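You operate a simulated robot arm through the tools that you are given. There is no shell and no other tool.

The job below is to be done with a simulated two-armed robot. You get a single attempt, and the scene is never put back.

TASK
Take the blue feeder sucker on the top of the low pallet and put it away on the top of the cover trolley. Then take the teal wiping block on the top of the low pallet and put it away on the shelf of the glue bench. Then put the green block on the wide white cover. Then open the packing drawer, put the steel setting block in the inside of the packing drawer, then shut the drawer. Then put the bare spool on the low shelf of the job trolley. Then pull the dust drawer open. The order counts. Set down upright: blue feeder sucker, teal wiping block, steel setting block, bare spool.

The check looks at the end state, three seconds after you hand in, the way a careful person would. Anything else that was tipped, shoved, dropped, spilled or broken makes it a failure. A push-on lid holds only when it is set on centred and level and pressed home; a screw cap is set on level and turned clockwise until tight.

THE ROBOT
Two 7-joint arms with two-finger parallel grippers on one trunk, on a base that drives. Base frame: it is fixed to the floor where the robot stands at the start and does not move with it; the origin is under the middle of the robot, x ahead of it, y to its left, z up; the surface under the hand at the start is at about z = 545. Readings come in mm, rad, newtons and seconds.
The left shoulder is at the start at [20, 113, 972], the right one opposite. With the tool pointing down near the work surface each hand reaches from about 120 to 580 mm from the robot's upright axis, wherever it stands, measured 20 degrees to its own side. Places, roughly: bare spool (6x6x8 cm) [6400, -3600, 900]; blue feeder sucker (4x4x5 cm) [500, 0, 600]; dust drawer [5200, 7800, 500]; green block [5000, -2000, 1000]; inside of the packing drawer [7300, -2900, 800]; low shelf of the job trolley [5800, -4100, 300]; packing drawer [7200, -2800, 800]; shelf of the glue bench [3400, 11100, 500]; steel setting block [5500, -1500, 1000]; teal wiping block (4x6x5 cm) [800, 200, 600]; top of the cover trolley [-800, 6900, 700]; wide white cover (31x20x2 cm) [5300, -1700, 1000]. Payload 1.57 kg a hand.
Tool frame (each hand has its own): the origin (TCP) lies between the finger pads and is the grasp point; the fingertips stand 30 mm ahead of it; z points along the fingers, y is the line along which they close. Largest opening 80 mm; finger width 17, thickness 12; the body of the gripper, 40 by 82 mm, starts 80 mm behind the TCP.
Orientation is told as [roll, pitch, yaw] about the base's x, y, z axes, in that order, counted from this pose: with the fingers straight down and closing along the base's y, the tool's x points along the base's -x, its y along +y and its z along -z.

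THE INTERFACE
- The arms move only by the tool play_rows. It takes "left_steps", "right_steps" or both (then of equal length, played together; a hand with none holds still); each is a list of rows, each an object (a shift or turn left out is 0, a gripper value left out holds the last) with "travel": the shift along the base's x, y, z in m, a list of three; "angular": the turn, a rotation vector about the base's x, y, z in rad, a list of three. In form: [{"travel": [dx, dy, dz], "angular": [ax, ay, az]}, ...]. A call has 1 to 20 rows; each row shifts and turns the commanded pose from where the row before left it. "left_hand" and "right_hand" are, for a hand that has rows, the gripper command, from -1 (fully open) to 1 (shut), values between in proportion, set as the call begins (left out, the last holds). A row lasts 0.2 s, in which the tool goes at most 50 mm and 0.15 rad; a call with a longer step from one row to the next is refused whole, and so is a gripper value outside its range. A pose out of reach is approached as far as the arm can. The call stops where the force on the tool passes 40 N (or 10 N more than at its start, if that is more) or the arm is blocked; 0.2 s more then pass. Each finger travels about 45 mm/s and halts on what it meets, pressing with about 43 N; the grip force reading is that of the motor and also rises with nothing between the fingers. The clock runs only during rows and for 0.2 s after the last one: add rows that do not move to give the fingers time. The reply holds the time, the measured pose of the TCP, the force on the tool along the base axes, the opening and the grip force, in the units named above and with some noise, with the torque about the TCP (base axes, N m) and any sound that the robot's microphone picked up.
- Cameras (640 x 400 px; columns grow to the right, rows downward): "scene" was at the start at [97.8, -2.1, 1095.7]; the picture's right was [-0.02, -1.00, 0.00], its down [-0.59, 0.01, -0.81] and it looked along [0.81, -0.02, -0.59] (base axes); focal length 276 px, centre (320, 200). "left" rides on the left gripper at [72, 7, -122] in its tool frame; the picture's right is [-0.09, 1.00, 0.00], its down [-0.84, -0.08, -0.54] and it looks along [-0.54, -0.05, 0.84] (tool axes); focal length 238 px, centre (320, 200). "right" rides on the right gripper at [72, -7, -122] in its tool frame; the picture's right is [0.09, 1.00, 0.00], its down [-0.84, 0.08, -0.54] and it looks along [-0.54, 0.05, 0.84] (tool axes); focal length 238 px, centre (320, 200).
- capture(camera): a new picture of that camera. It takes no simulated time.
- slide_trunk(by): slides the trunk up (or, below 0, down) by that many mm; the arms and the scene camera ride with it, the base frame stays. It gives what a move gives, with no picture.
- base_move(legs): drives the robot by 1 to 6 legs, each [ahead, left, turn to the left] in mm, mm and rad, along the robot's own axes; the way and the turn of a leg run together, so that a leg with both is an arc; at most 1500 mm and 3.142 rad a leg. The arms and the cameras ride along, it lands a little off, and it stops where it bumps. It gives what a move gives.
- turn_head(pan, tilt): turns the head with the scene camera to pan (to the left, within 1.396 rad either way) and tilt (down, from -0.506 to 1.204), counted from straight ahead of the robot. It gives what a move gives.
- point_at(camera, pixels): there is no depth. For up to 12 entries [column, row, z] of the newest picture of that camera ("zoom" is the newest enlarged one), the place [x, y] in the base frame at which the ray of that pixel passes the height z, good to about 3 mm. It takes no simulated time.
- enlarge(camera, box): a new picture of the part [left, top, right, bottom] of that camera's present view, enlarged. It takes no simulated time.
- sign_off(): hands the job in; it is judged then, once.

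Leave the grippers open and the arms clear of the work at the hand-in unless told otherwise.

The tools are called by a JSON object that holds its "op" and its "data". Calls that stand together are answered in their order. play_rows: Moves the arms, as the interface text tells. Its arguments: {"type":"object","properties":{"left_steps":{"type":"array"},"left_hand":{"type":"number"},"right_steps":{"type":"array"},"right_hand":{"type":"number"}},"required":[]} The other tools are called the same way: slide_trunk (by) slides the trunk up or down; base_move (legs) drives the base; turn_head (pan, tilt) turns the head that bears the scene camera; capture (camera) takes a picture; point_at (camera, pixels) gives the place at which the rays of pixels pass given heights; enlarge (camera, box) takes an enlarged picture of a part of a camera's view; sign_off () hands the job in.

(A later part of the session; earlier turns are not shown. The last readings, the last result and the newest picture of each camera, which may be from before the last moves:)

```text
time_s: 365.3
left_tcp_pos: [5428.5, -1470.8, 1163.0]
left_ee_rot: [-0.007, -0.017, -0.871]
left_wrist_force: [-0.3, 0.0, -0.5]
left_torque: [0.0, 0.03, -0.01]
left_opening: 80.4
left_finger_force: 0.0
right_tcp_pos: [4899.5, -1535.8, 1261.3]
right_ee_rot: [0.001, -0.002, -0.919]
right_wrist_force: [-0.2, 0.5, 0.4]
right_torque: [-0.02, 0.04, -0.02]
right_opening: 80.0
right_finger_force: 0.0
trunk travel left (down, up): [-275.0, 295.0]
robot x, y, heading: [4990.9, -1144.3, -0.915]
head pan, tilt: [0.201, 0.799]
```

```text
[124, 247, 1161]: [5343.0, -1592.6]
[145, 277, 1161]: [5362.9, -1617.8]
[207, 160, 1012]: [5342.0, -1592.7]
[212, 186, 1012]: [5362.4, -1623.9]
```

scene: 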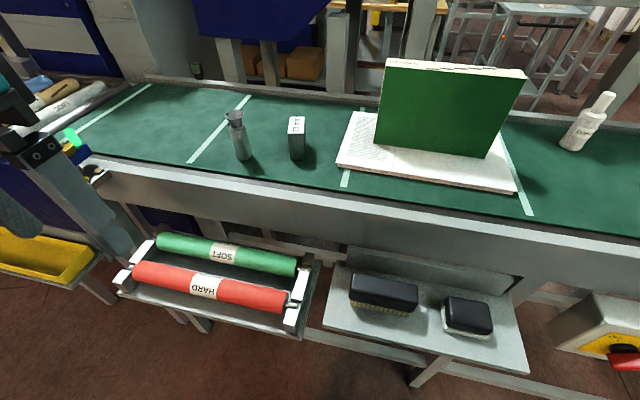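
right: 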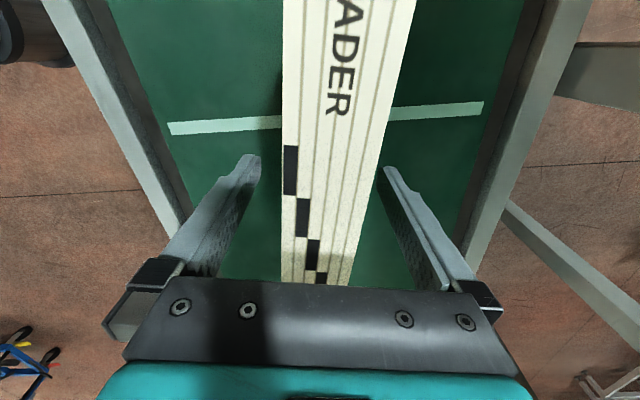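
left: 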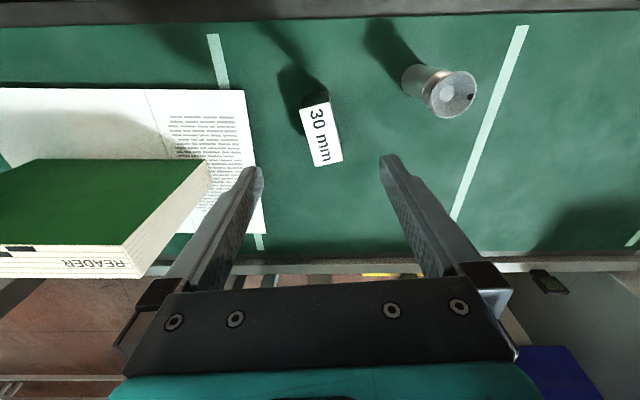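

Everything's clear. The steel block's centre is (5434,-1471). I'll fine-adjust, go down to z≈1036, and close.

{"op": "play_rows", "data": {"left_steps": [{"travel": [0.0055, 0, -0.03], "angular": [0, 0, 0.05]}, {"travel": [0, 0, -0.04]}, {"travel": [0, 0, -0.035]}, {"travel": [0, 0, -0.02]}, {}], "left_hand": -1}}

{"op": "capture", "data": {"camera": "left"}}

```text
time_s: 366.5
left_tcp_pos: [5438.9, -1473.6, 1039.0]
left_ee_rot: [-0.006, -0.016, -0.82]
left_wrist_force: [0.1, 1.1, -0.5]
left_torque: [-0.01, 0.03, 0.01]
left_opening: 80.1
left_finger_force: 0.1
right_tcp_pos: [4899.8, -1535.8, 1261.4]
right_ee_rot: [-0.001, -0.001, -0.92]
right_wrist_force: [-0.3, 0.0, -0.2]
right_torque: [0.02, 0.04, 0.01]
right_opening: 80.1
right_finger_force: 0.1
trunk travel left (down, up): [-275.0, 295.0]
robot x, y, heading: [4991.3, -1144.6, -0.917]
head pan, tilt: [0.201, 0.799]
```

```text
taken
```

left: 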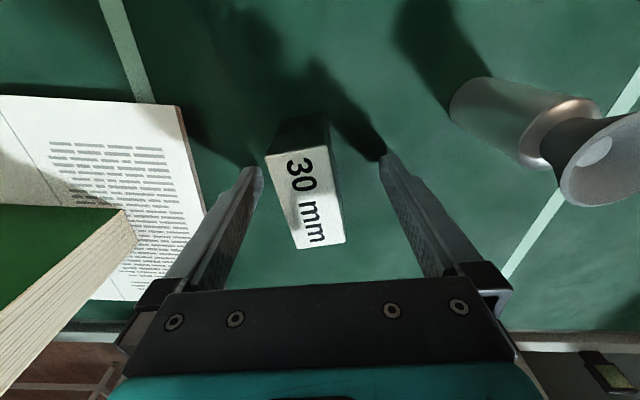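

The block is between the fingers but looks slightly rotated. I'll measure its edges at z=1059.

{"op": "point_at", "data": {"camera": "left", "pixels": [[267, 154, 1059], [328, 148, 1059], [345, 240, 1059], [299, 249, 1059]]}}

```text
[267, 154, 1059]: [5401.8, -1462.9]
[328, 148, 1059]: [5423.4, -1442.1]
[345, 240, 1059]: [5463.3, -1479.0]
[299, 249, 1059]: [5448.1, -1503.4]
```

The block's short side lies at about 47°, so I'll rotate +0.06, centre it, and close.

{"op": "play_rows", "data": {"left_steps": [{"travel": [-0.0045, 0.0015, -0.002], "angular": [0, 0, 0.06]}, {}], "left_hand": -1}}

{"op": "play_rows", "data": {"left_steps": [{}, {}, {}, {}, {}, {}], "left_hand": 1}}

{"op": "capture", "data": {"camera": "left"}}

```text
time_s: 367.1
left_tcp_pos: [5433.8, -1471.4, 1037.3]
left_ee_rot: [-0.007, -0.014, -0.759]
left_wrist_force: [0.2, 0.2, 0.4]
left_torque: [0.03, -0.01, -0.02]
left_opening: 80.0
left_finger_force: 0.2
right_tcp_pos: [4899.2, -1536.2, 1261.3]
right_ee_rot: [0.0, -0.002, -0.918]
right_wrist_force: [-0.1, -0.4, 0.5]
right_torque: [0.01, 0.01, -0.01]
right_opening: 80.0
right_finger_force: 0.0
trunk travel left (down, up): [-275.0, 295.0]
robot x, y, heading: [4986.4, -1140.5, -0.918]
head pan, tilt: [0.201, 0.799]
```

```text
time_s: 368.5
left_tcp_pos: [5432.1, -1471.7, 1037.4]
left_ee_rot: [-0.007, -0.013, -0.76]
left_wrist_force: [-2.0, -0.8, 1.9]
left_torque: [0.13, 0.15, 0.09]
left_opening: 29.8
left_finger_force: 39.2
right_tcp_pos: [4898.5, -1535.9, 1260.5]
right_ee_rot: [0.002, 0.0, -0.919]
right_wrist_force: [-0.5, -1.1, 0.3]
right_torque: [-0.01, -0.01, -0.01]
right_opening: 79.9
right_finger_force: 0.0
trunk travel left (down, up): [-275.0, 295.0]
robot x, y, heading: [4990.8, -1145.4, -0.918]
head pan, tilt: [0.201, 0.799]
```

```text
taken
```

left: 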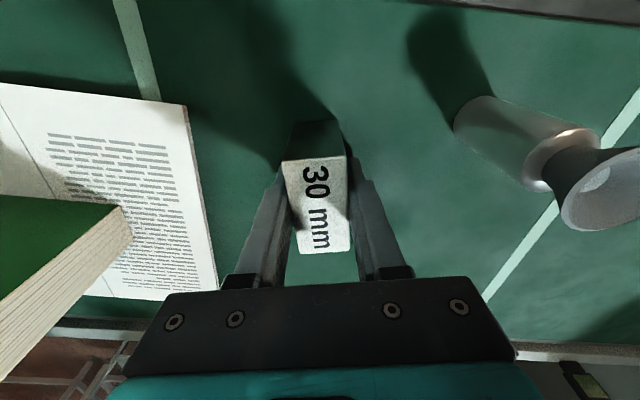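

The steel block is held at 29.8 mm. I'll lift it 160 mm, bring it back near the body, and look for the packing drawer at (7200,-2800).

{"op": "play_rows", "data": {"left_steps": [{"travel": [0, 0, 0.02]}, {"travel": [0, 0, 0.04]}, {"travel": [0, 0, 0.045]}, {"travel": [0, 0, 0.045]}, {"travel": [0, 0, 0.02]}, {"travel": [-0.0132, 0.0384, 0]}, {"travel": [-0.0132, 0.0384, 0]}, {"travel": [-0.0132, 0.0384, 0]}, {"travel": [-0.0132, 0.0384, 0]}, {"travel": [-0.0132, 0.0384, 0]}, {"travel": [-0.0132, 0.0384, 0]}, {"travel": [-0.0132, 0.0384, 0]}, {}]}}

{"op": "base_move", "data": {"legs": [[-500, 0, 0]]}}

{"op": "turn_head", "data": {"pan": 0.5, "tilt": 0.3}}

{"op": "capture", "data": {"camera": "scene"}}

{"op": "turn_head", "data": {"pan": -0.3, "tilt": 0.3}}

{"op": "capture", "data": {"camera": "scene"}}

```text
time_s: 371.3
left_tcp_pos: [5342.7, -1199.4, 1208.6]
left_ee_rot: [-0.006, -0.015, -0.759]
left_wrist_force: [0.0, -0.1, -3.8]
left_torque: [0.04, 0.0, 0.01]
left_opening: 30.0
left_finger_force: 39.3
right_tcp_pos: [4899.7, -1536.7, 1260.5]
right_ee_rot: [0.0, 0.0, -0.918]
right_wrist_force: [0.4, 0.1, 0.8]
right_torque: [0.01, 0.01, 0.03]
right_opening: 80.1
right_finger_force: 0.0
trunk travel left (down, up): [-275.0, 295.0]
robot x, y, heading: [4989.7, -1144.7, -0.913]
head pan, tilt: [0.201, 0.799]
```

```text
time_s: 374.3
left_tcp_pos: [5038.2, -799.4, 1208.6]
left_ee_rot: [-0.006, -0.015, -0.758]
left_wrist_force: [0.0, 1.0, -5.2]
left_torque: [0.01, 0.01, -0.02]
left_opening: 30.0
left_finger_force: 38.8
right_tcp_pos: [4594.9, -1136.8, 1262.3]
right_ee_rot: [0.001, -0.002, -0.918]
right_wrist_force: [-0.1, 0.2, -0.3]
right_torque: [0.03, -0.02, 0.0]
right_opening: 80.2
right_finger_force: 0.1
trunk travel left (down, up): [-275.0, 295.0]
robot x, y, heading: [4681.1, -745.7, -0.913]
head pan, tilt: [0.201, 0.799]
```

```text
time_s: 375.2
left_tcp_pos: [5038.3, -801.1, 1208.0]
left_ee_rot: [-0.008, -0.015, -0.759]
left_wrist_force: [0.5, 0.0, -4.6]
left_torque: [0.01, -0.02, -0.01]
left_opening: 29.9
left_finger_force: 39.8
right_tcp_pos: [4595.3, -1137.7, 1260.7]
right_ee_rot: [0.0, -0.001, -0.916]
right_wrist_force: [0.7, 0.1, 0.1]
right_torque: [0.04, -0.01, 0.0]
right_opening: 80.0
right_finger_force: 0.0
trunk travel left (down, up): [-275.0, 295.0]
robot x, y, heading: [4686.4, -745.7, -0.92]
head pan, tilt: [0.499, 0.3]
```

```text
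taken
```

scene: 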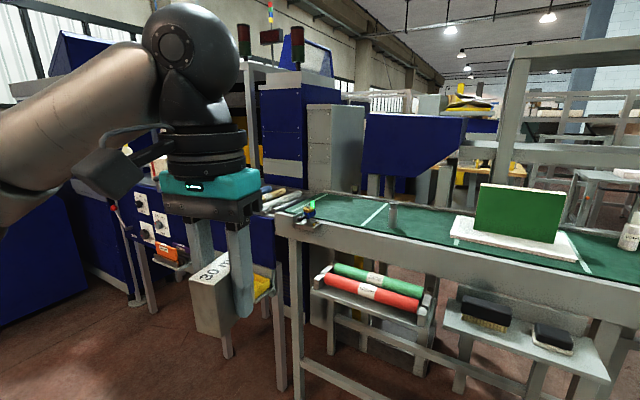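

```text
time_s: 376.3
left_tcp_pos: [5038.3, -800.0, 1207.5]
left_ee_rot: [-0.007, -0.014, -0.758]
left_wrist_force: [0.0, -0.7, -4.0]
left_torque: [-0.02, 0.0, -0.04]
left_opening: 29.7
left_finger_force: 39.3
right_tcp_pos: [4594.4, -1138.7, 1260.7]
right_ee_rot: [0.0, -0.002, -0.916]
right_wrist_force: [0.1, -0.5, 0.7]
right_torque: [0.01, 0.02, -0.03]
right_opening: 80.0
right_finger_force: 0.1
trunk travel left (down, up): [-275.0, 295.0]
robot x, y, heading: [4686.2, -743.9, -0.917]
head pan, tilt: [-0.3, 0.3]
```

```text
taken
```

scene: 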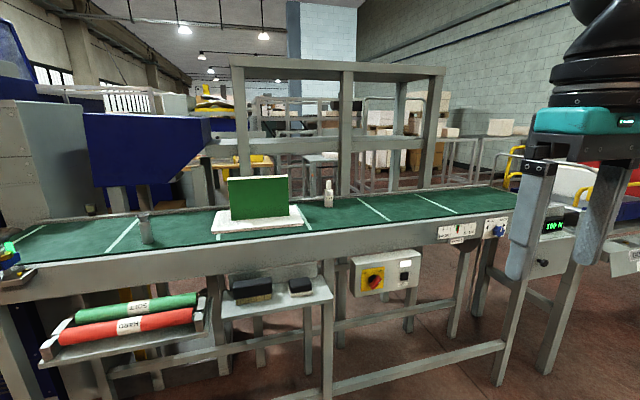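

The packing drawer lies beyond this conveyor line, so I need a way around. I'll look right and further left.

{"op": "turn_head", "data": {"pan": -1.1, "tilt": 0.2}}

{"op": "capture", "data": {"camera": "scene"}}

{"op": "turn_head", "data": {"pan": 1.2, "tilt": 0.2}}

{"op": "capture", "data": {"camera": "scene"}}

```text
time_s: 377.5
left_tcp_pos: [5036.8, -800.0, 1208.8]
left_ee_rot: [-0.007, -0.014, -0.757]
left_wrist_force: [0.4, 0.3, -4.2]
left_torque: [0.04, 0.02, 0.0]
left_opening: 29.9
left_finger_force: 39.1
right_tcp_pos: [4595.3, -1136.9, 1260.3]
right_ee_rot: [0.001, -0.001, -0.916]
right_wrist_force: [0.3, 0.5, -0.4]
right_torque: [-0.02, 0.01, 0.01]
right_opening: 80.2
right_finger_force: 0.1
trunk travel left (down, up): [-275.0, 295.0]
robot x, y, heading: [4684.5, -741.2, -0.917]
head pan, tilt: [-1.1, 0.201]
```

```text
taken
```

scene: 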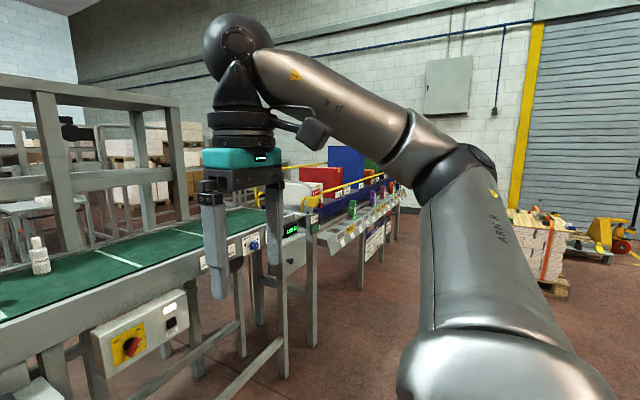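

```text
time_s: 379.6
left_tcp_pos: [5037.1, -799.1, 1208.0]
left_ee_rot: [-0.007, -0.013, -0.756]
left_wrist_force: [-0.2, 0.1, -4.7]
left_torque: [0.02, 0.01, 0.02]
left_opening: 29.8
left_finger_force: 39.3
right_tcp_pos: [4595.3, -1136.5, 1261.0]
right_ee_rot: [0.002, -0.002, -0.917]
right_wrist_force: [-0.9, -0.3, 0.6]
right_torque: [-0.01, 0.01, -0.01]
right_opening: 79.7
right_finger_force: 0.0
trunk travel left (down, up): [-275.0, 295.0]
robot x, y, heading: [4683.3, -741.2, -0.916]
head pan, tilt: [1.201, 0.201]
```

```text
taken
```

scene: 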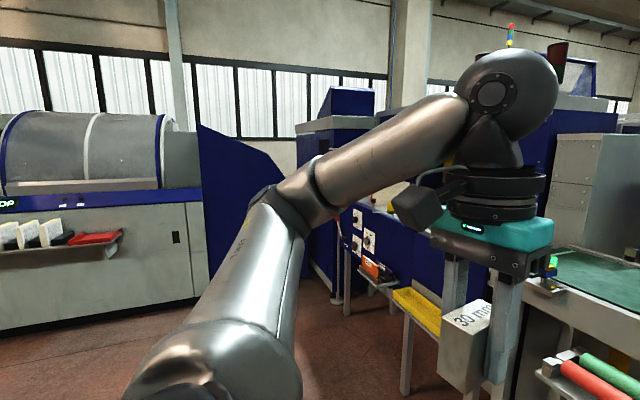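

The line continues both ways. I'll turn the robot right so the arms don't block the view, and look along the numbered bench towards its far end.

{"op": "base_move", "data": {"legs": [[-200, 0, 0], [0, 0, -1.1]]}}

{"op": "turn_head", "data": {"pan": 0.0, "tilt": 0.25}}

{"op": "capture", "data": {"camera": "scene"}}

{"op": "point_at", "data": {"camera": "scene", "pixels": [[200, 240, 0], [250, 220, 0], [280, 210, 0], [320, 220, 0], [400, 230, 0], [150, 300, 0]]}}

```text
time_s: 384.0
left_tcp_pos: [4664.5, -926.6, 1208.0]
left_ee_rot: [-0.007, -0.013, -1.879]
left_wrist_force: [0.1, 0.9, -3.9]
left_torque: [0.01, 0.01, 0.02]
left_opening: 29.7
left_finger_force: 40.0
right_tcp_pos: [4168.3, -674.9, 1260.0]
right_ee_rot: [0.0, 0.0, -2.037]
right_wrist_force: [0.3, 0.2, 0.7]
right_torque: [0.01, 0.0, 0.01]
right_opening: 79.6
right_finger_force: 0.1
trunk travel left (down, up): [-275.0, 295.0]
robot x, y, heading: [4564.7, -580.7, -2.037]
head pan, tilt: [1.201, 0.201]
```

```text
time_s: 385.4
left_tcp_pos: [4665.6, -927.4, 1208.6]
left_ee_rot: [-0.006, -0.013, -1.879]
left_wrist_force: [-0.9, -0.4, -4.0]
left_torque: [-0.01, 0.02, -0.01]
left_opening: 29.9
left_finger_force: 39.8
right_tcp_pos: [4168.7, -674.5, 1260.9]
right_ee_rot: [0.0, -0.002, -2.036]
right_wrist_force: [0.1, -0.3, -0.9]
right_torque: [0.01, -0.01, 0.03]
right_opening: 80.0
right_finger_force: 0.2
trunk travel left (down, up): [-275.0, 295.0]
robot x, y, heading: [4562.0, -585.6, -2.034]
head pan, tilt: [0.0, 0.25]
```

```text
taken
```

scene: 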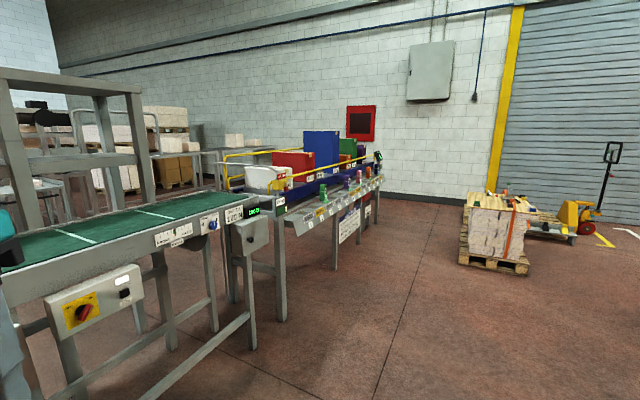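

```text
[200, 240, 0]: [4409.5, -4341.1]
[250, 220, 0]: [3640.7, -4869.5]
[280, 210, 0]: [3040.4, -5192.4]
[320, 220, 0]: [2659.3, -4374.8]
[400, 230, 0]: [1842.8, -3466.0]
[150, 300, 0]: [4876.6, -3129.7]
```

There's a passage around the far end of the numbered line at about (2140,-3650), with open floor behind it near the wall. I'll drive along the front of the line between it and the strapped pallet.

{"op": "base_move", "data": {"legs": [[1247, -363, 0], [1247, -363, 0], [0, 0, -0.45]]}}

{"op": "turn_head", "data": {"pan": 0.0, "tilt": 0.3}}

{"op": "capture", "data": {"camera": "scene"}}

{"op": "point_at", "data": {"camera": "scene", "pixels": [[250, 300, 0], [320, 250, 0], [320, 220, 0], [400, 260, 0], [320, 200, 0], [250, 220, 0]]}}

```text
time_s: 399.5
left_tcp_pos: [2673.8, -2828.3, 1208.0]
left_ee_rot: [-0.007, -0.015, -2.344]
left_wrist_force: [0.1, 0.0, -4.8]
left_torque: [-0.02, -0.02, -0.05]
left_opening: 29.6
left_finger_force: 39.2
right_tcp_pos: [2342.5, -2381.3, 1260.5]
right_ee_rot: [0.0, -0.002, -2.502]
right_wrist_force: [0.6, 0.5, 1.1]
right_torque: [-0.02, -0.01, 0.0]
right_opening: 79.9
right_finger_force: 0.1
trunk travel left (down, up): [-275.0, 295.0]
robot x, y, heading: [2732.8, -2474.5, -2.502]
head pan, tilt: [0.0, 0.25]
```

```text
time_s: 400.1
left_tcp_pos: [2674.1, -2828.6, 1208.7]
left_ee_rot: [-0.007, -0.014, -2.342]
left_wrist_force: [-0.6, 0.4, -4.3]
left_torque: [0.01, -0.03, 0.0]
left_opening: 29.9
left_finger_force: 39.4
right_tcp_pos: [2342.2, -2381.2, 1261.0]
right_ee_rot: [0.002, -0.001, -2.501]
right_wrist_force: [-0.1, 0.0, -0.2]
right_torque: [0.0, -0.01, -0.01]
right_opening: 80.0
right_finger_force: 0.0
trunk travel left (down, up): [-275.0, 295.0]
robot x, y, heading: [2739.3, -2473.8, -2.502]
head pan, tilt: [0.0, 0.3]
```

```text
taken
```

scene: 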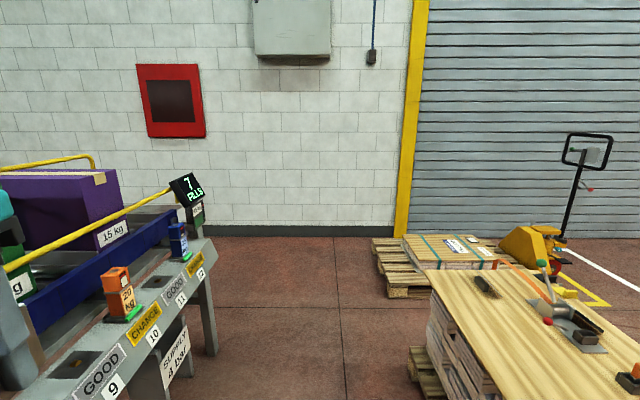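

```text
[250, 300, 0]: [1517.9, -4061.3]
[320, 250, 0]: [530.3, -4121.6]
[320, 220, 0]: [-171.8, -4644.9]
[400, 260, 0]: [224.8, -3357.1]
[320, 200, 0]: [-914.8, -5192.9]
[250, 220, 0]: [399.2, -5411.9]
```

I'll measure the end of the line, the wall's base, and the pallets on the right.

{"op": "point_at", "data": {"camera": "scene", "pixels": [[213, 354, 0], [230, 237, 0], [390, 237, 0], [412, 365, 0], [430, 398, 0], [388, 298, 0], [374, 245, 0], [205, 215, 1000]]}}

```text
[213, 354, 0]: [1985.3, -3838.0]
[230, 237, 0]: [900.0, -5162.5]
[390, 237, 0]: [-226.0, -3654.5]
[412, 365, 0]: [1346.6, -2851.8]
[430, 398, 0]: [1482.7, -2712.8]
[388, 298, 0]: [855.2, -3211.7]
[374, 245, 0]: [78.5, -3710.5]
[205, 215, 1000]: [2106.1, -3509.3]
```

The passage between the line's end and the wall is about 1.66 m. I'll drive 2180 mm ahead, turn left 90° to run along the wall, and look.

{"op": "base_move", "data": {"legs": [[1090, 0, 0], [1090, 0, 0], [0, 0, 1.57]]}}

{"op": "turn_head", "data": {"pan": 0.0, "tilt": 0.3}}

{"op": "capture", "data": {"camera": "scene"}}

{"op": "point_at", "data": {"camera": "scene", "pixels": [[320, 300, 0], [320, 250, 0], [250, 250, 0], [400, 250, 0], [320, 210, 0]]}}

```text
time_s: 414.8
left_tcp_pos: [1342.6, -3842.0, 1207.5]
left_ee_rot: [-0.009, -0.013, -0.768]
left_wrist_force: [0.0, 0.2, -4.4]
left_torque: [0.04, -0.02, 0.0]
left_opening: 29.6
left_finger_force: 39.0
right_tcp_pos: [897.9, -4175.2, 1261.0]
right_ee_rot: [0.0, -0.001, -0.924]
right_wrist_force: [0.5, 0.5, -0.5]
right_torque: [0.02, 0.0, 0.0]
right_opening: 79.8
right_finger_force: 0.1
trunk travel left (down, up): [-275.0, 295.0]
robot x, y, heading: [991.5, -3784.2, -0.926]
head pan, tilt: [0.0, 0.3]
```

```text
time_s: 415.4
left_tcp_pos: [1342.3, -3842.4, 1208.1]
left_ee_rot: [-0.006, -0.015, -0.769]
left_wrist_force: [-0.3, -0.1, -3.6]
left_torque: [-0.01, -0.01, 0.01]
left_opening: 29.9
left_finger_force: 39.3
right_tcp_pos: [897.9, -4175.8, 1261.3]
right_ee_rot: [0.0, -0.002, -0.926]
right_wrist_force: [0.6, -0.9, 0.0]
right_torque: [0.01, -0.02, -0.02]
right_opening: 80.2
right_finger_force: 0.1
trunk travel left (down, up): [-275.0, 295.0]
robot x, y, heading: [991.1, -3783.5, -0.927]
head pan, tilt: [0.0, 0.3]
```

```text
taken
```

scene: 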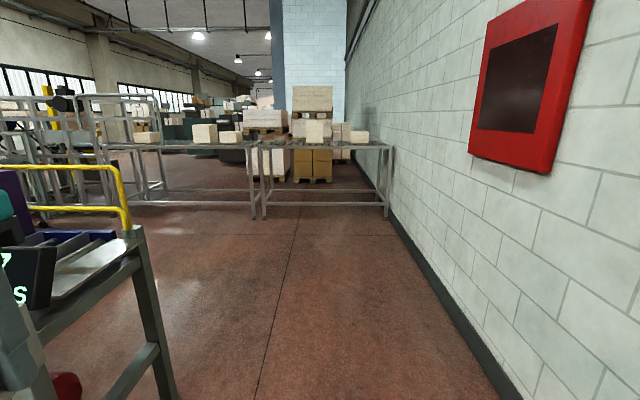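

```text
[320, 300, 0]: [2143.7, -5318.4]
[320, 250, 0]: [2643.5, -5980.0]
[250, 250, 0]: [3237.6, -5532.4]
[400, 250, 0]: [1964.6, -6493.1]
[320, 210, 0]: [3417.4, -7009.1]
```

A table row stands further along the wall, and the lane behind the line goes off to the left. I'll measure the line's rear leg and the tables.

{"op": "point_at", "data": {"camera": "scene", "pixels": [[172, 396, 0], [262, 219, 0], [387, 219, 0], [250, 219, 0], [110, 205, 0], [20, 215, 0]]}}

{"op": "turn_head", "data": {"pan": 0.8, "tilt": 0.25}}

{"op": "capture", "data": {"camera": "scene"}}

```text
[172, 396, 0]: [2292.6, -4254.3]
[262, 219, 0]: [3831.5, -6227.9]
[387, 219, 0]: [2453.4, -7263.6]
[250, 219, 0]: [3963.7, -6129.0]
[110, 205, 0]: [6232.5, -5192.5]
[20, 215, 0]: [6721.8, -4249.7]
```

```text
time_s: 416.5
left_tcp_pos: [1342.0, -3840.7, 1208.4]
left_ee_rot: [-0.008, -0.013, -0.768]
left_wrist_force: [0.0, -0.5, -4.3]
left_torque: [0.0, 0.0, -0.01]
left_opening: 29.9
left_finger_force: 39.8
right_tcp_pos: [896.7, -4175.1, 1261.3]
right_ee_rot: [-0.001, -0.001, -0.924]
right_wrist_force: [0.2, 0.0, -0.6]
right_torque: [0.0, 0.01, -0.02]
right_opening: 80.0
right_finger_force: 0.0
trunk travel left (down, up): [-275.0, 295.0]
robot x, y, heading: [993.2, -3785.2, -0.924]
head pan, tilt: [0.799, 0.25]
```

```text
taken
```

scene: 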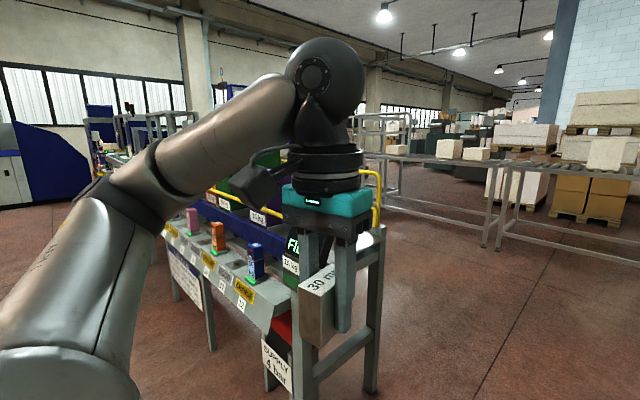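

The lane behind the line is about 2.4 m wide and leads to the spool, job trolley and packing drawer. I'll drive 2050 mm ahead along the wall, turn left, and look down the lane.

{"op": "base_move", "data": {"legs": [[1025, 0, 0], [1025, 0, 0], [0, 0, 1.57]]}}

{"op": "turn_head", "data": {"pan": 0.0, "tilt": 0.25}}

{"op": "capture", "data": {"camera": "scene"}}

{"op": "point_at", "data": {"camera": "scene", "pixels": [[320, 300, 0], [320, 240, 0], [250, 240, 0], [400, 240, 0], [320, 210, 0]]}}

```text
time_s: 430.3
left_tcp_pos: [2290.7, -5031.8, 1207.9]
left_ee_rot: [-0.007, -0.014, 0.79]
left_wrist_force: [0.4, 0.7, -4.3]
left_torque: [-0.02, 0.02, -0.02]
left_opening: 30.0
left_finger_force: 39.5
right_tcp_pos: [2618.7, -5481.9, 1260.4]
right_ee_rot: [0.0, -0.003, 0.632]
right_wrist_force: [0.0, 0.0, -0.6]
right_torque: [-0.01, 0.05, 0.02]
right_opening: 80.1
right_finger_force: 0.1
trunk travel left (down, up): [-275.0, 295.0]
robot x, y, heading: [2224.8, -5384.4, 0.634]
head pan, tilt: [0.799, 0.25]
```

```text
time_s: 431.4
left_tcp_pos: [2290.4, -5031.2, 1208.1]
left_ee_rot: [-0.008, -0.015, 0.79]
left_wrist_force: [0.0, 0.4, -4.3]
left_torque: [0.02, 0.01, 0.0]
left_opening: 29.7
left_finger_force: 39.4
right_tcp_pos: [2618.1, -5481.3, 1260.8]
right_ee_rot: [-0.001, -0.002, 0.632]
right_wrist_force: [-0.3, 0.0, 0.8]
right_torque: [-0.01, 0.02, -0.01]
right_opening: 80.0
right_finger_force: 0.1
trunk travel left (down, up): [-275.0, 295.0]
robot x, y, heading: [2226.5, -5385.2, 0.64]
head pan, tilt: [0.0, 0.25]
```

```text
taken
```

scene: 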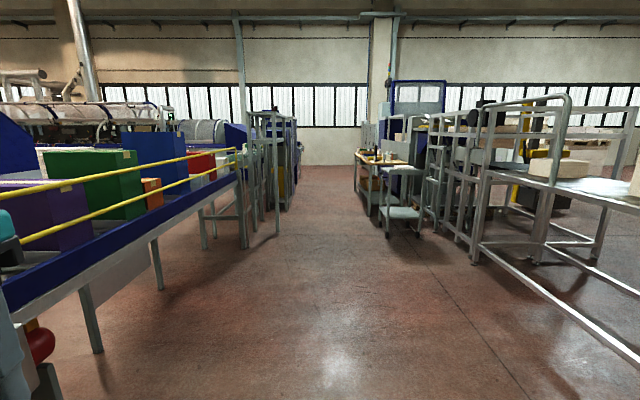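

```text
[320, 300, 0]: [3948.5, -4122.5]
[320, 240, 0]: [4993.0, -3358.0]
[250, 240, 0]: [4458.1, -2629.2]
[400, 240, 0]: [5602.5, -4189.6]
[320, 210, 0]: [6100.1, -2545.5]
```

The lane is clear. The small trolley at (400,205) and the bench behind it at (380,160) should be the job trolley and packing bench. I'll enlarge.

{"op": "enlarge", "data": {"camera": "scene", "box": [330, 100, 490, 250]}}

{"op": "point_at", "data": {"camera": "scene", "pixels": [[387, 240, 0], [420, 235, 0], [360, 200, 0], [473, 262, 0], [278, 235, 0], [244, 248, 0]]}}

```text
2.67 times, centred on (410, 175) of scene
```

zoom: 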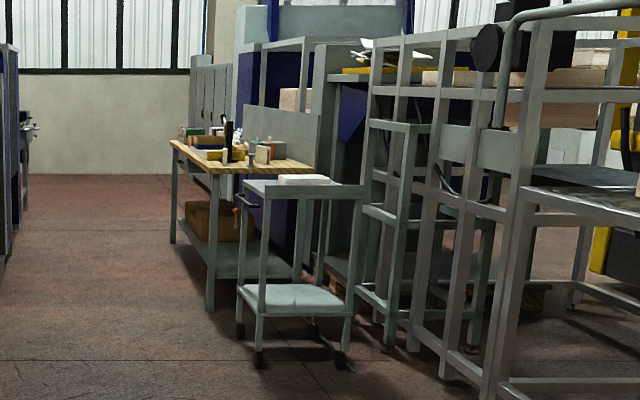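

```text
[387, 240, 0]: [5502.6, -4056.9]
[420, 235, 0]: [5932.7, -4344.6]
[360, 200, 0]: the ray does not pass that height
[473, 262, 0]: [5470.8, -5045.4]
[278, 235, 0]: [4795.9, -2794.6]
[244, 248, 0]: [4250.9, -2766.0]
```

The job trolley is at about (5700,-4200), with the packing bench behind it on the right side of the lane. I'll drive 4.2 m down the lane's centre and look at the bench.

{"op": "base_move", "data": {"legs": [[1400, -60, 0], [1400, -60, 0], [1400, -60, 0]]}}

{"op": "turn_head", "data": {"pan": -0.8, "tilt": 0.45}}

{"op": "capture", "data": {"camera": "scene"}}

{"op": "turn_head", "data": {"pan": -0.15, "tilt": 0.4}}

{"op": "capture", "data": {"camera": "scene"}}

```text
time_s: 451.7
left_tcp_pos: [5770.6, -2635.3, 1207.8]
left_ee_rot: [-0.009, -0.014, 0.804]
left_wrist_force: [0.0, -0.4, -4.8]
left_torque: [-0.01, -0.01, 0.02]
left_opening: 29.8
left_finger_force: 39.2
right_tcp_pos: [6105.5, -3080.9, 1261.1]
right_ee_rot: [-0.001, -0.001, 0.645]
right_wrist_force: [0.2, 0.9, -0.4]
right_torque: [0.0, -0.01, 0.01]
right_opening: 79.8
right_finger_force: 0.0
trunk travel left (down, up): [-275.0, 295.0]
robot x, y, heading: [5712.9, -2988.0, 0.649]
head pan, tilt: [0.0, 0.25]
```

```text
time_s: 452.8
left_tcp_pos: [5770.1, -2634.7, 1208.9]
left_ee_rot: [-0.007, -0.014, 0.805]
left_wrist_force: [0.4, 0.1, -4.0]
left_torque: [0.02, -0.02, 0.0]
left_opening: 29.6
left_finger_force: 39.3
right_tcp_pos: [6104.8, -3081.5, 1260.8]
right_ee_rot: [0.001, 0.0, 0.647]
right_wrist_force: [0.1, -0.6, 0.5]
right_torque: [-0.02, 0.0, 0.04]
right_opening: 80.0
right_finger_force: 0.0
trunk travel left (down, up): [-275.0, 295.0]
robot x, y, heading: [5712.8, -2991.3, 0.646]
head pan, tilt: [-0.799, 0.45]
```

```text
taken
```

scene: 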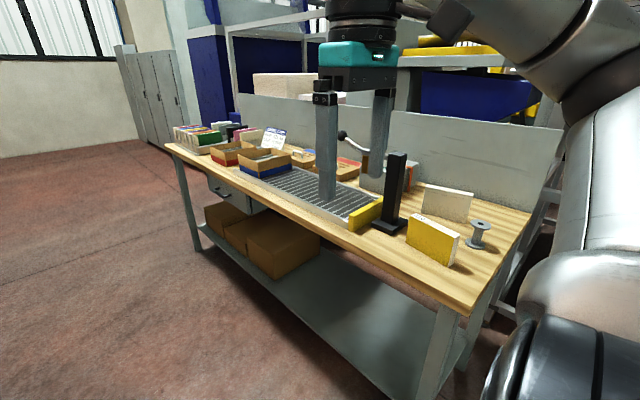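

```text
time_s: 453.9
left_tcp_pos: [5771.1, -2636.2, 1208.8]
left_ee_rot: [-0.009, -0.013, 0.805]
left_wrist_force: [0.8, -0.3, -4.3]
left_torque: [0.01, -0.01, -0.02]
left_opening: 30.0
left_finger_force: 39.3
right_tcp_pos: [6105.2, -3081.3, 1260.7]
right_ee_rot: [-0.001, -0.002, 0.646]
right_wrist_force: [0.3, 1.5, 0.6]
right_torque: [0.02, 0.01, 0.0]
right_opening: 79.8
right_finger_force: 0.1
trunk travel left (down, up): [-275.0, 295.0]
robot x, y, heading: [5711.9, -2990.1, 0.646]
head pan, tilt: [-0.15, 0.4]
```

```text
taken
```

scene: 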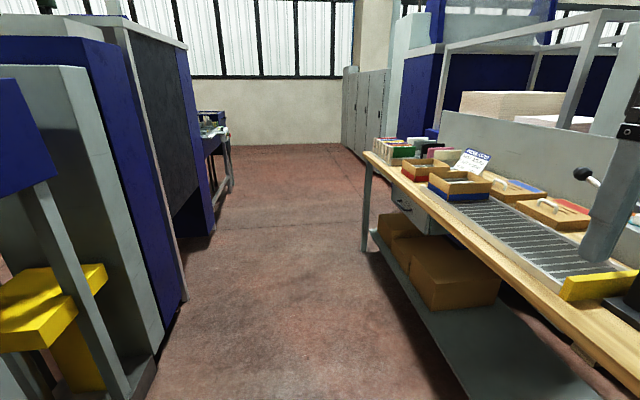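

The packing bench is here: the bare spool stands on it at (480,232) of the first view, and a grey drawer with a handle sits under the top at about (413,207). I'll enlarge the drawer.

{"op": "enlarge", "data": {"camera": "scene", "box": [360, 140, 520, 240]}}

{"op": "point_at", "data": {"camera": "scene", "pixels": [[363, 250, 0], [363, 160, 850], [640, 395, 850], [400, 205, 750], [430, 235, 750]]}}

```text
4.00 times, centred on (440, 190) of scene
```

zoom: 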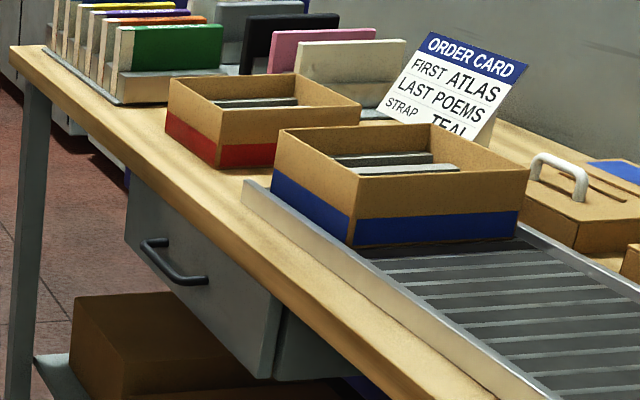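

```text
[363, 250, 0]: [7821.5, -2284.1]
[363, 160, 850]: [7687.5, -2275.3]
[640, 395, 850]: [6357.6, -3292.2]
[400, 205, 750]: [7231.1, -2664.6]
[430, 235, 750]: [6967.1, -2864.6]
```

The drawer front faces the lane and has a black bar handle near (7231,-2665). I'll check the lane's left side there before driving along and turning to face it.

{"op": "point_at", "data": {"camera": "scene", "pixels": [[158, 352, 0], [187, 305, 0], [215, 235, 0], [232, 190, 0], [402.5, 206, 720], [402.5, 206, 750], [402.5, 206, 780], [130, 398, 0]]}}

```text
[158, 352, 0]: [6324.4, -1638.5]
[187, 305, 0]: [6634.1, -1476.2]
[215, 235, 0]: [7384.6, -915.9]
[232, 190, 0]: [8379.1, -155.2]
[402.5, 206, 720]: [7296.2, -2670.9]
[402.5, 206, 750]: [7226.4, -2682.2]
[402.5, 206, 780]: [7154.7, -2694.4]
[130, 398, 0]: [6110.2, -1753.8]
```

The lane is wide enough there. I'll drive 1500 mm ahead, turn right to face the bench, and look.

{"op": "base_move", "data": {"legs": [[1500, 0, 0], [0, 0, -1.575]]}}

{"op": "turn_head", "data": {"pan": -0.1, "tilt": 0.6}}

{"op": "capture", "data": {"camera": "scene"}}

{"op": "capture", "data": {"camera": "right"}}

```text
time_s: 465.0
left_tcp_pos: [7252.5, -2198.0, 1208.4]
left_ee_rot: [-0.006, -0.014, -0.819]
left_wrist_force: [-0.3, 0.4, -4.4]
left_torque: [-0.03, 0.03, 0.0]
left_opening: 29.8
left_finger_force: 39.1
right_tcp_pos: [6789.4, -2508.6, 1260.3]
right_ee_rot: [0.0, -0.001, -0.976]
right_wrist_force: [0.9, 0.5, 0.4]
right_torque: [-0.03, 0.0, 0.02]
right_opening: 79.8
right_finger_force: 0.0
trunk travel left (down, up): [-275.0, 295.0]
robot x, y, heading: [6901.6, -2122.2, -0.979]
head pan, tilt: [-0.15, 0.4]
```

```text
time_s: 465.8
left_tcp_pos: [7252.3, -2198.7, 1207.9]
left_ee_rot: [-0.007, -0.014, -0.818]
left_wrist_force: [0.6, 0.7, -3.9]
left_torque: [-0.05, 0.0, -0.02]
left_opening: 29.7
left_finger_force: 39.7
right_tcp_pos: [6789.6, -2509.5, 1261.2]
right_ee_rot: [0.0, -0.003, -0.978]
right_wrist_force: [1.4, 0.1, -0.4]
right_torque: [0.02, 0.03, -0.03]
right_opening: 80.0
right_finger_force: 0.1
trunk travel left (down, up): [-275.0, 295.0]
robot x, y, heading: [6901.6, -2120.1, -0.978]
head pan, tilt: [-0.099, 0.6]
```

```text
taken
```

scene: 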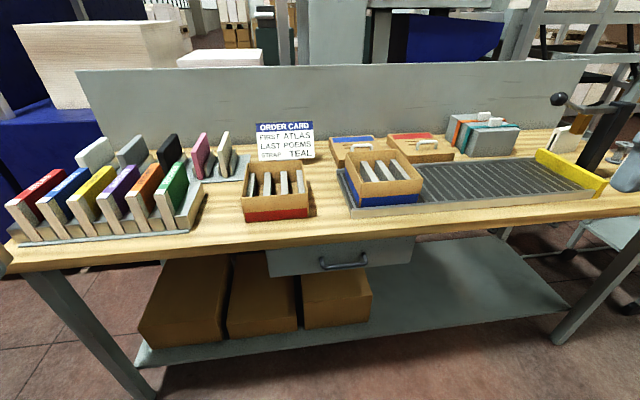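

```text
taken
```

right: 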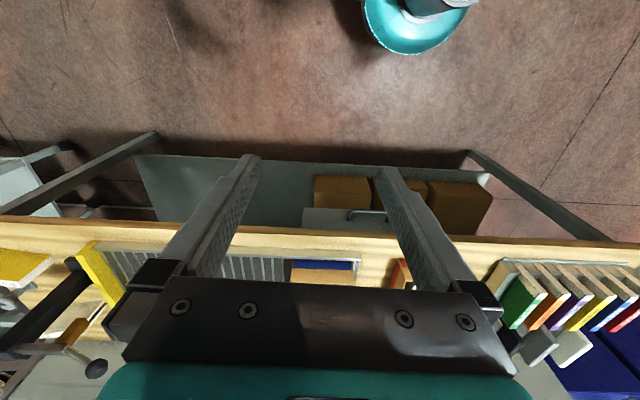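

The drawer front and its bar handle are visible in both cameras: scene (345,264) and right (367,214). I'll enlarge and triangulate.

{"op": "enlarge", "data": {"camera": "scene", "box": [260, 220, 420, 320]}}

{"op": "point_at", "data": {"camera": "zoom", "pixels": [[340, 180, 720], [340, 180, 740], [340, 180, 760], [340, 180, 780], [240, 160, 760], [430, 160, 760]]}}

{"op": "enlarge", "data": {"camera": "right", "box": [290, 160, 450, 260]}}

```text
4.00 times, centred on (340, 270) of scene
```

zoom: 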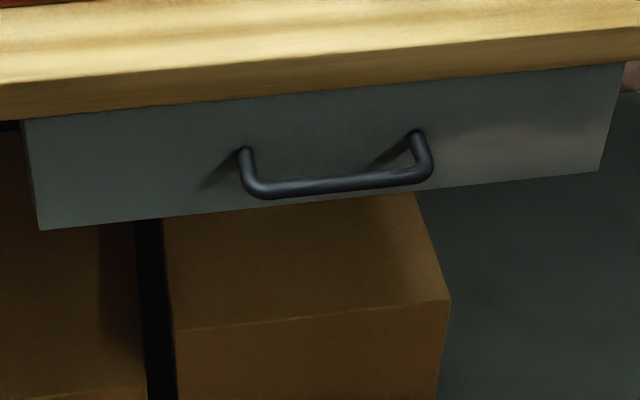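

```text
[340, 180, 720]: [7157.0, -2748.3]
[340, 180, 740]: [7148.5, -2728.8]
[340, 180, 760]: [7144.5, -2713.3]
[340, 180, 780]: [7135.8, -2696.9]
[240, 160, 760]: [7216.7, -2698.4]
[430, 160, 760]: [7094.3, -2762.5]
```

```text
4.00 times, centred on (370, 210) of right
```

zoom: 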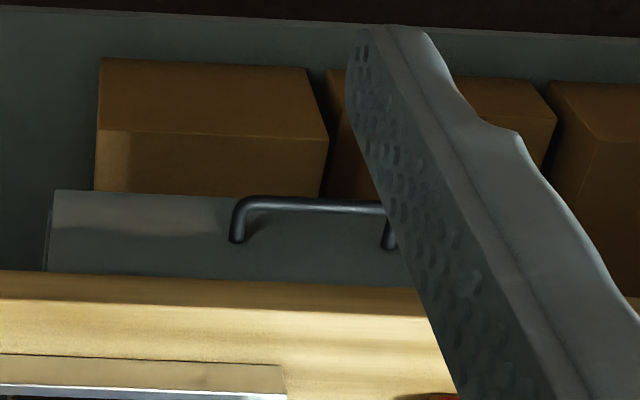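

I'll query the bar's middle from the right camera too.

{"op": "point_at", "data": {"camera": "zoom", "pixels": [[312, 204, 720], [312, 204, 740], [312, 204, 760], [312, 204, 780], [60, 192, 760], [50, 270, 830], [400, 286, 830], [50, 270, 860], [400, 286, 860]]}}

{"op": "point_at", "data": {"camera": "scene", "pixels": [[345, 265, 740], [345, 265, 760], [345, 265, 780], [345, 265, 800], [300, 243, 830], [300, 243, 860], [410, 234, 830], [410, 234, 860]]}}

```text
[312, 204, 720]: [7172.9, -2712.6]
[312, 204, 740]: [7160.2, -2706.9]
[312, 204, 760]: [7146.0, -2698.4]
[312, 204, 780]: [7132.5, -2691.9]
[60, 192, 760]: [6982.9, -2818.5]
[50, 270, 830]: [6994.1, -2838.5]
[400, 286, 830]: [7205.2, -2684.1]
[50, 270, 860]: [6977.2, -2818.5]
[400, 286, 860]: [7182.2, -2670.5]
```

```text
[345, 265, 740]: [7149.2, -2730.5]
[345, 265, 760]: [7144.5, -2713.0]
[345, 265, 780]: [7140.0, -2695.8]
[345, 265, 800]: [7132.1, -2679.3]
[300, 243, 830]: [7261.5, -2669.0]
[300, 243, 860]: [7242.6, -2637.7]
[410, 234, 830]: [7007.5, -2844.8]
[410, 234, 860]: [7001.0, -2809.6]
```

The handle bar is about 600 mm ahead and 130 mm right of me, at z≈770–800, standing roughly 25 mm out from the face. I'll grip it with the right hand pointing forward and the fingers above and below the bar. First I'll lower the trunk, then pitch the right hand forward in free space.

{"op": "slide_trunk", "data": {"by": -200}}

{"op": "play_rows", "data": {"right_steps": [{"travel": [0.012, -0.02, 0], "angular": [-0.1161, -0.078, 0]}, {"travel": [0.012, -0.02, 0], "angular": [-0.1161, -0.078, 0]}, {"travel": [0.012, -0.02, 0], "angular": [-0.1161, -0.078, 0]}, {"travel": [0.012, -0.02, 0], "angular": [-0.1161, -0.078, 0]}, {"travel": [0, 0, 0], "angular": [-0.1161, -0.078, 0]}, {"travel": [0, 0, 0], "angular": [-0.1161, -0.078, 0]}, {"angular": [-0.1161, -0.078, 0]}, {"angular": [-0.1161, -0.078, 0]}, {}]}}

{"op": "capture", "data": {"camera": "right"}}

{"op": "capture", "data": {"camera": "scene"}}

```text
time_s: 467.9
left_tcp_pos: [7251.9, -2197.9, 1007.6]
left_ee_rot: [-0.007, -0.013, -0.818]
left_wrist_force: [-0.2, 0.1, -4.4]
left_torque: [0.01, 0.01, 0.03]
left_opening: 29.8
left_finger_force: 38.9
right_tcp_pos: [6789.4, -2508.9, 1060.1]
right_ee_rot: [0.0, -0.002, -0.977]
right_wrist_force: [0.3, 1.1, 0.6]
right_torque: [-0.01, 0.03, -0.02]
right_opening: 79.9
right_finger_force: 0.1
trunk travel left (down, up): [-75.0, 495.0]
robot x, y, heading: [6904.7, -2121.3, -0.977]
head pan, tilt: [-0.099, 0.6]
```

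```text
time_s: 469.9
left_tcp_pos: [7252.1, -2198.9, 1009.6]
left_ee_rot: [-0.007, -0.014, -0.817]
left_wrist_force: [0.0, 0.2, -3.5]
left_torque: [-0.03, 0.01, 0.04]
left_opening: 29.9
left_finger_force: 39.4
right_tcp_pos: [6837.8, -2589.9, 1061.4]
right_ee_rot: [-0.005, -1.122, -0.973]
right_wrist_force: [0.1, 0.1, 0.3]
right_torque: [0.01, 0.0, -0.01]
right_opening: 80.1
right_finger_force: 0.0
trunk travel left (down, up): [-75.0, 495.0]
robot x, y, heading: [6903.8, -2120.5, -0.975]
head pan, tilt: [-0.099, 0.6]
```

```text
taken
```

right: 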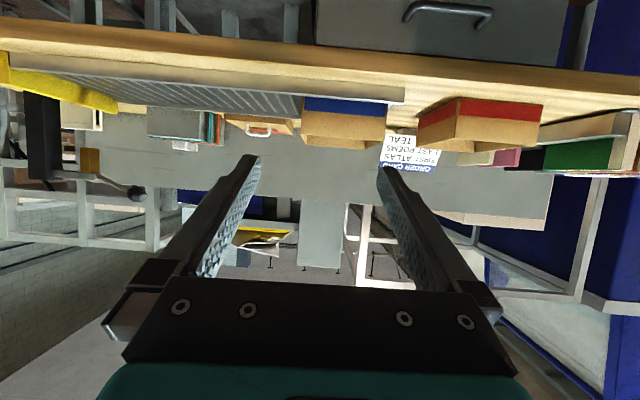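

```text
taken
```

scene: 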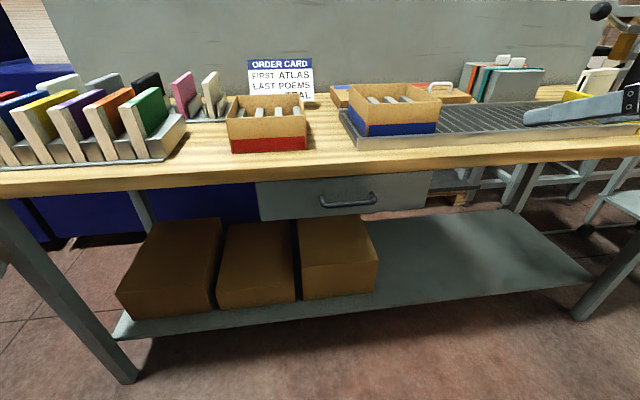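

The tilt works, and I have a better front view of the drawer from the lower head. I'll enlarge both views for triangulation.

{"op": "enlarge", "data": {"camera": "scene", "box": [250, 140, 442, 260]}}

{"op": "point_at", "data": {"camera": "zoom", "pixels": [[325, 208, 740], [325, 208, 760], [325, 208, 780], [325, 208, 800], [325, 115, 820], [325, 115, 840], [325, 66, 860], [325, 145, 790]]}}

{"op": "enlarge", "data": {"camera": "right", "box": [350, 0, 542, 100]}}

```text
3.33 times, centred on (346, 200) of scene
```

zoom: 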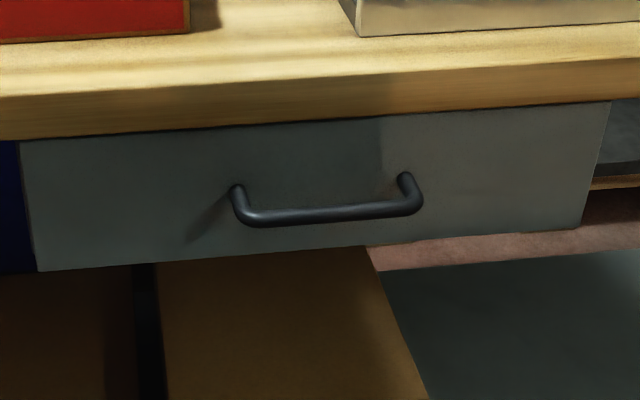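

```text
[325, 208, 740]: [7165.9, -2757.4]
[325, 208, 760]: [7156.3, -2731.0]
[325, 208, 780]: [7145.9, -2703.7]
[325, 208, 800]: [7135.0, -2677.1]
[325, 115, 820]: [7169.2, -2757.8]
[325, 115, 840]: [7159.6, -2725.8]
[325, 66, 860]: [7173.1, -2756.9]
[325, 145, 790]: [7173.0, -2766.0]
```

```text
3.33 times, centred on (446, 50) of right
```

zoom: 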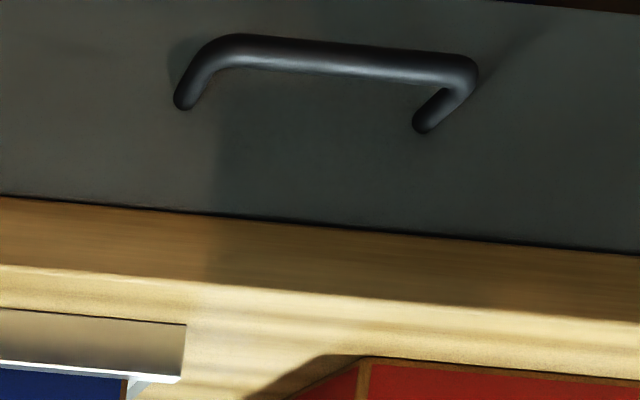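

Now I'll query the bar's middle from the right camera's zoom.

{"op": "point_at", "data": {"camera": "zoom", "pixels": [[345, 57, 740], [345, 57, 760], [345, 57, 780], [345, 57, 800], [330, 240, 820], [330, 240, 840], [330, 275, 860], [185, 100, 780], [425, 125, 780]]}}

```text
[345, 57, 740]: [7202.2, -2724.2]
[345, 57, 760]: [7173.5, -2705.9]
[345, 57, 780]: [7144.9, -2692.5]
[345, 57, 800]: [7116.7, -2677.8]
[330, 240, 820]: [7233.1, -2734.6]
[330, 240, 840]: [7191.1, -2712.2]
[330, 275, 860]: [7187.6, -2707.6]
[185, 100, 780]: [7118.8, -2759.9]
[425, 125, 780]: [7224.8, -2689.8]
```

The bar's middle is at about (7142,-2692,787), and the wood's underside is about 55 mm above it. I'll finish pitching the right hand to horizontal, then roll it 90° in free space so the fingers close vertically, and check that the arm can do it.

{"op": "play_rows", "data": {"right_steps": [{"travel": [0, 0, -0.03], "angular": [-0.123, -0.085, 0]}, {"travel": [0, 0, -0.03], "angular": [-0.123, -0.085, 0]}, {"travel": [0, 0, -0.03], "angular": [-0.123, -0.085, 0]}, {}], "right_hand": -0.3}}

{"op": "play_rows", "data": {"right_steps": [{"angular": [-0.0814, 0.1174, 0]}, {"angular": [-0.0814, 0.1174, 0]}, {"angular": [-0.0814, 0.1174, 0]}, {"angular": [-0.0814, 0.1174, 0]}, {"angular": [-0.0814, 0.1174, 0]}, {"angular": [-0.0814, 0.1174, 0]}, {"angular": [-0.0814, 0.1174, 0]}, {"angular": [-0.0814, 0.1174, 0]}, {"angular": [-0.0814, 0.1174, 0]}, {"angular": [-0.0814, 0.1174, 0]}, {"angular": [-0.0814, 0.1174, 0]}, {}]}}

{"op": "turn_head", "data": {"pan": -0.35, "tilt": 0.7}}

{"op": "capture", "data": {"camera": "scene"}}

{"op": "capture", "data": {"camera": "right"}}

```text
time_s: 470.9
left_tcp_pos: [7251.3, -2198.0, 1008.4]
left_ee_rot: [-0.007, -0.014, -0.818]
left_wrist_force: [-0.1, 0.0, -3.8]
left_torque: [-0.03, 0.02, 0.0]
left_opening: 29.9
left_finger_force: 39.2
right_tcp_pos: [6825.6, -2630.2, 984.0]
right_ee_rot: [1.841, -1.57, -2.814]
right_wrist_force: [0.5, 0.9, 0.0]
right_torque: [0.0, -0.02, 0.0]
right_opening: 52.1
right_finger_force: 0.0
right hand out of reach, approached as far as the arm can: row 1, 2
trunk travel left (down, up): [-75.0, 495.0]
robot x, y, heading: [6904.9, -2121.1, -0.976]
head pan, tilt: [-0.099, 0.6]
```

```text
time_s: 473.5
left_tcp_pos: [7252.5, -2198.6, 1007.6]
left_ee_rot: [-0.006, -0.013, -0.82]
left_wrist_force: [0.3, -0.2, -4.9]
left_torque: [-0.02, 0.02, -0.01]
left_opening: 29.9
left_finger_force: 39.9
right_tcp_pos: [6826.0, -2630.4, 983.7]
right_ee_rot: [-1.576, -0.719, 0.601]
right_wrist_force: [-0.4, -0.4, 0.6]
right_torque: [0.02, -0.01, 0.01]
right_opening: 52.0
right_finger_force: 0.0
right hand out of reach, approached as far as the arm can: row 7, 8, 9, 10, 11
trunk travel left (down, up): [-75.0, 495.0]
robot x, y, heading: [6904.5, -2122.3, -0.98]
head pan, tilt: [-0.099, 0.6]
```

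```text
time_s: 474.3
left_tcp_pos: [7251.7, -2198.5, 1007.3]
left_ee_rot: [-0.008, -0.014, -0.819]
left_wrist_force: [-0.4, -0.1, -4.0]
left_torque: [-0.01, 0.05, 0.02]
left_opening: 29.6
left_finger_force: 39.6
right_tcp_pos: [6827.1, -2630.3, 984.1]
right_ee_rot: [-1.574, -0.721, 0.601]
right_wrist_force: [-0.9, 0.1, -0.4]
right_torque: [0.0, 0.03, -0.04]
right_opening: 52.0
right_finger_force: 0.0
trunk travel left (down, up): [-75.0, 495.0]
robot x, y, heading: [6905.3, -2122.3, -0.973]
head pan, tilt: [-0.351, 0.7]
```

```text
taken
```

scene: 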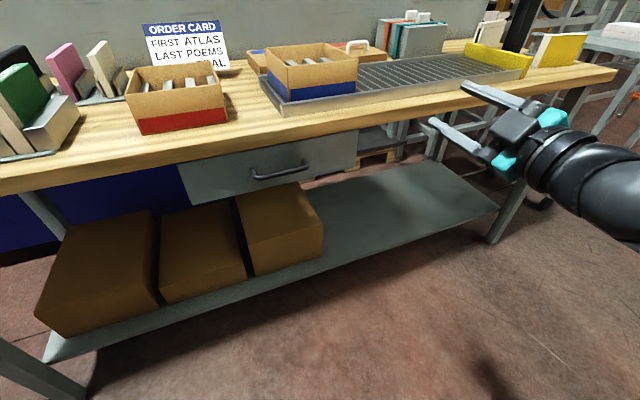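

```text
taken
```

right: 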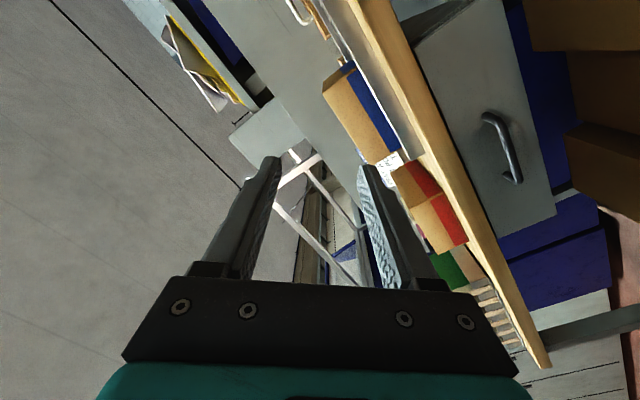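

The roll toward the camera-right side stops at about 49°. Instead I'll use the wrist pose that worked before, with the camera to the left: hand leaning about 35°, fingers closing front-to-back, one finger dropping behind the bar. First I'll roll back and reduce the pitch.

{"op": "play_rows", "data": {"right_steps": [{"angular": [0.0812, -0.1171, 0]}, {"angular": [0.0812, -0.1171, 0]}, {"angular": [0.0812, -0.1171, 0]}, {"angular": [0.0812, -0.1171, 0]}, {"angular": [0.0812, -0.1171, 0]}, {"angular": [0.0812, -0.1171, 0]}, {}]}}

```text
time_s: 475.9
left_tcp_pos: [7252.6, -2199.4, 1008.5]
left_ee_rot: [-0.007, -0.015, -0.819]
left_wrist_force: [0.5, -0.3, -4.0]
left_torque: [0.01, 0.03, 0.0]
left_opening: 30.0
left_finger_force: 39.3
right_tcp_pos: [6826.4, -2631.0, 982.2]
right_ee_rot: [1.056, -1.565, -2.026]
right_wrist_force: [0.5, -0.3, 0.4]
right_torque: [-0.01, 0.01, -0.03]
right_opening: 51.8
right_finger_force: 0.1
trunk travel left (down, up): [-75.0, 495.0]
robot x, y, heading: [6902.9, -2121.2, -0.979]
head pan, tilt: [-0.351, 0.7]
```

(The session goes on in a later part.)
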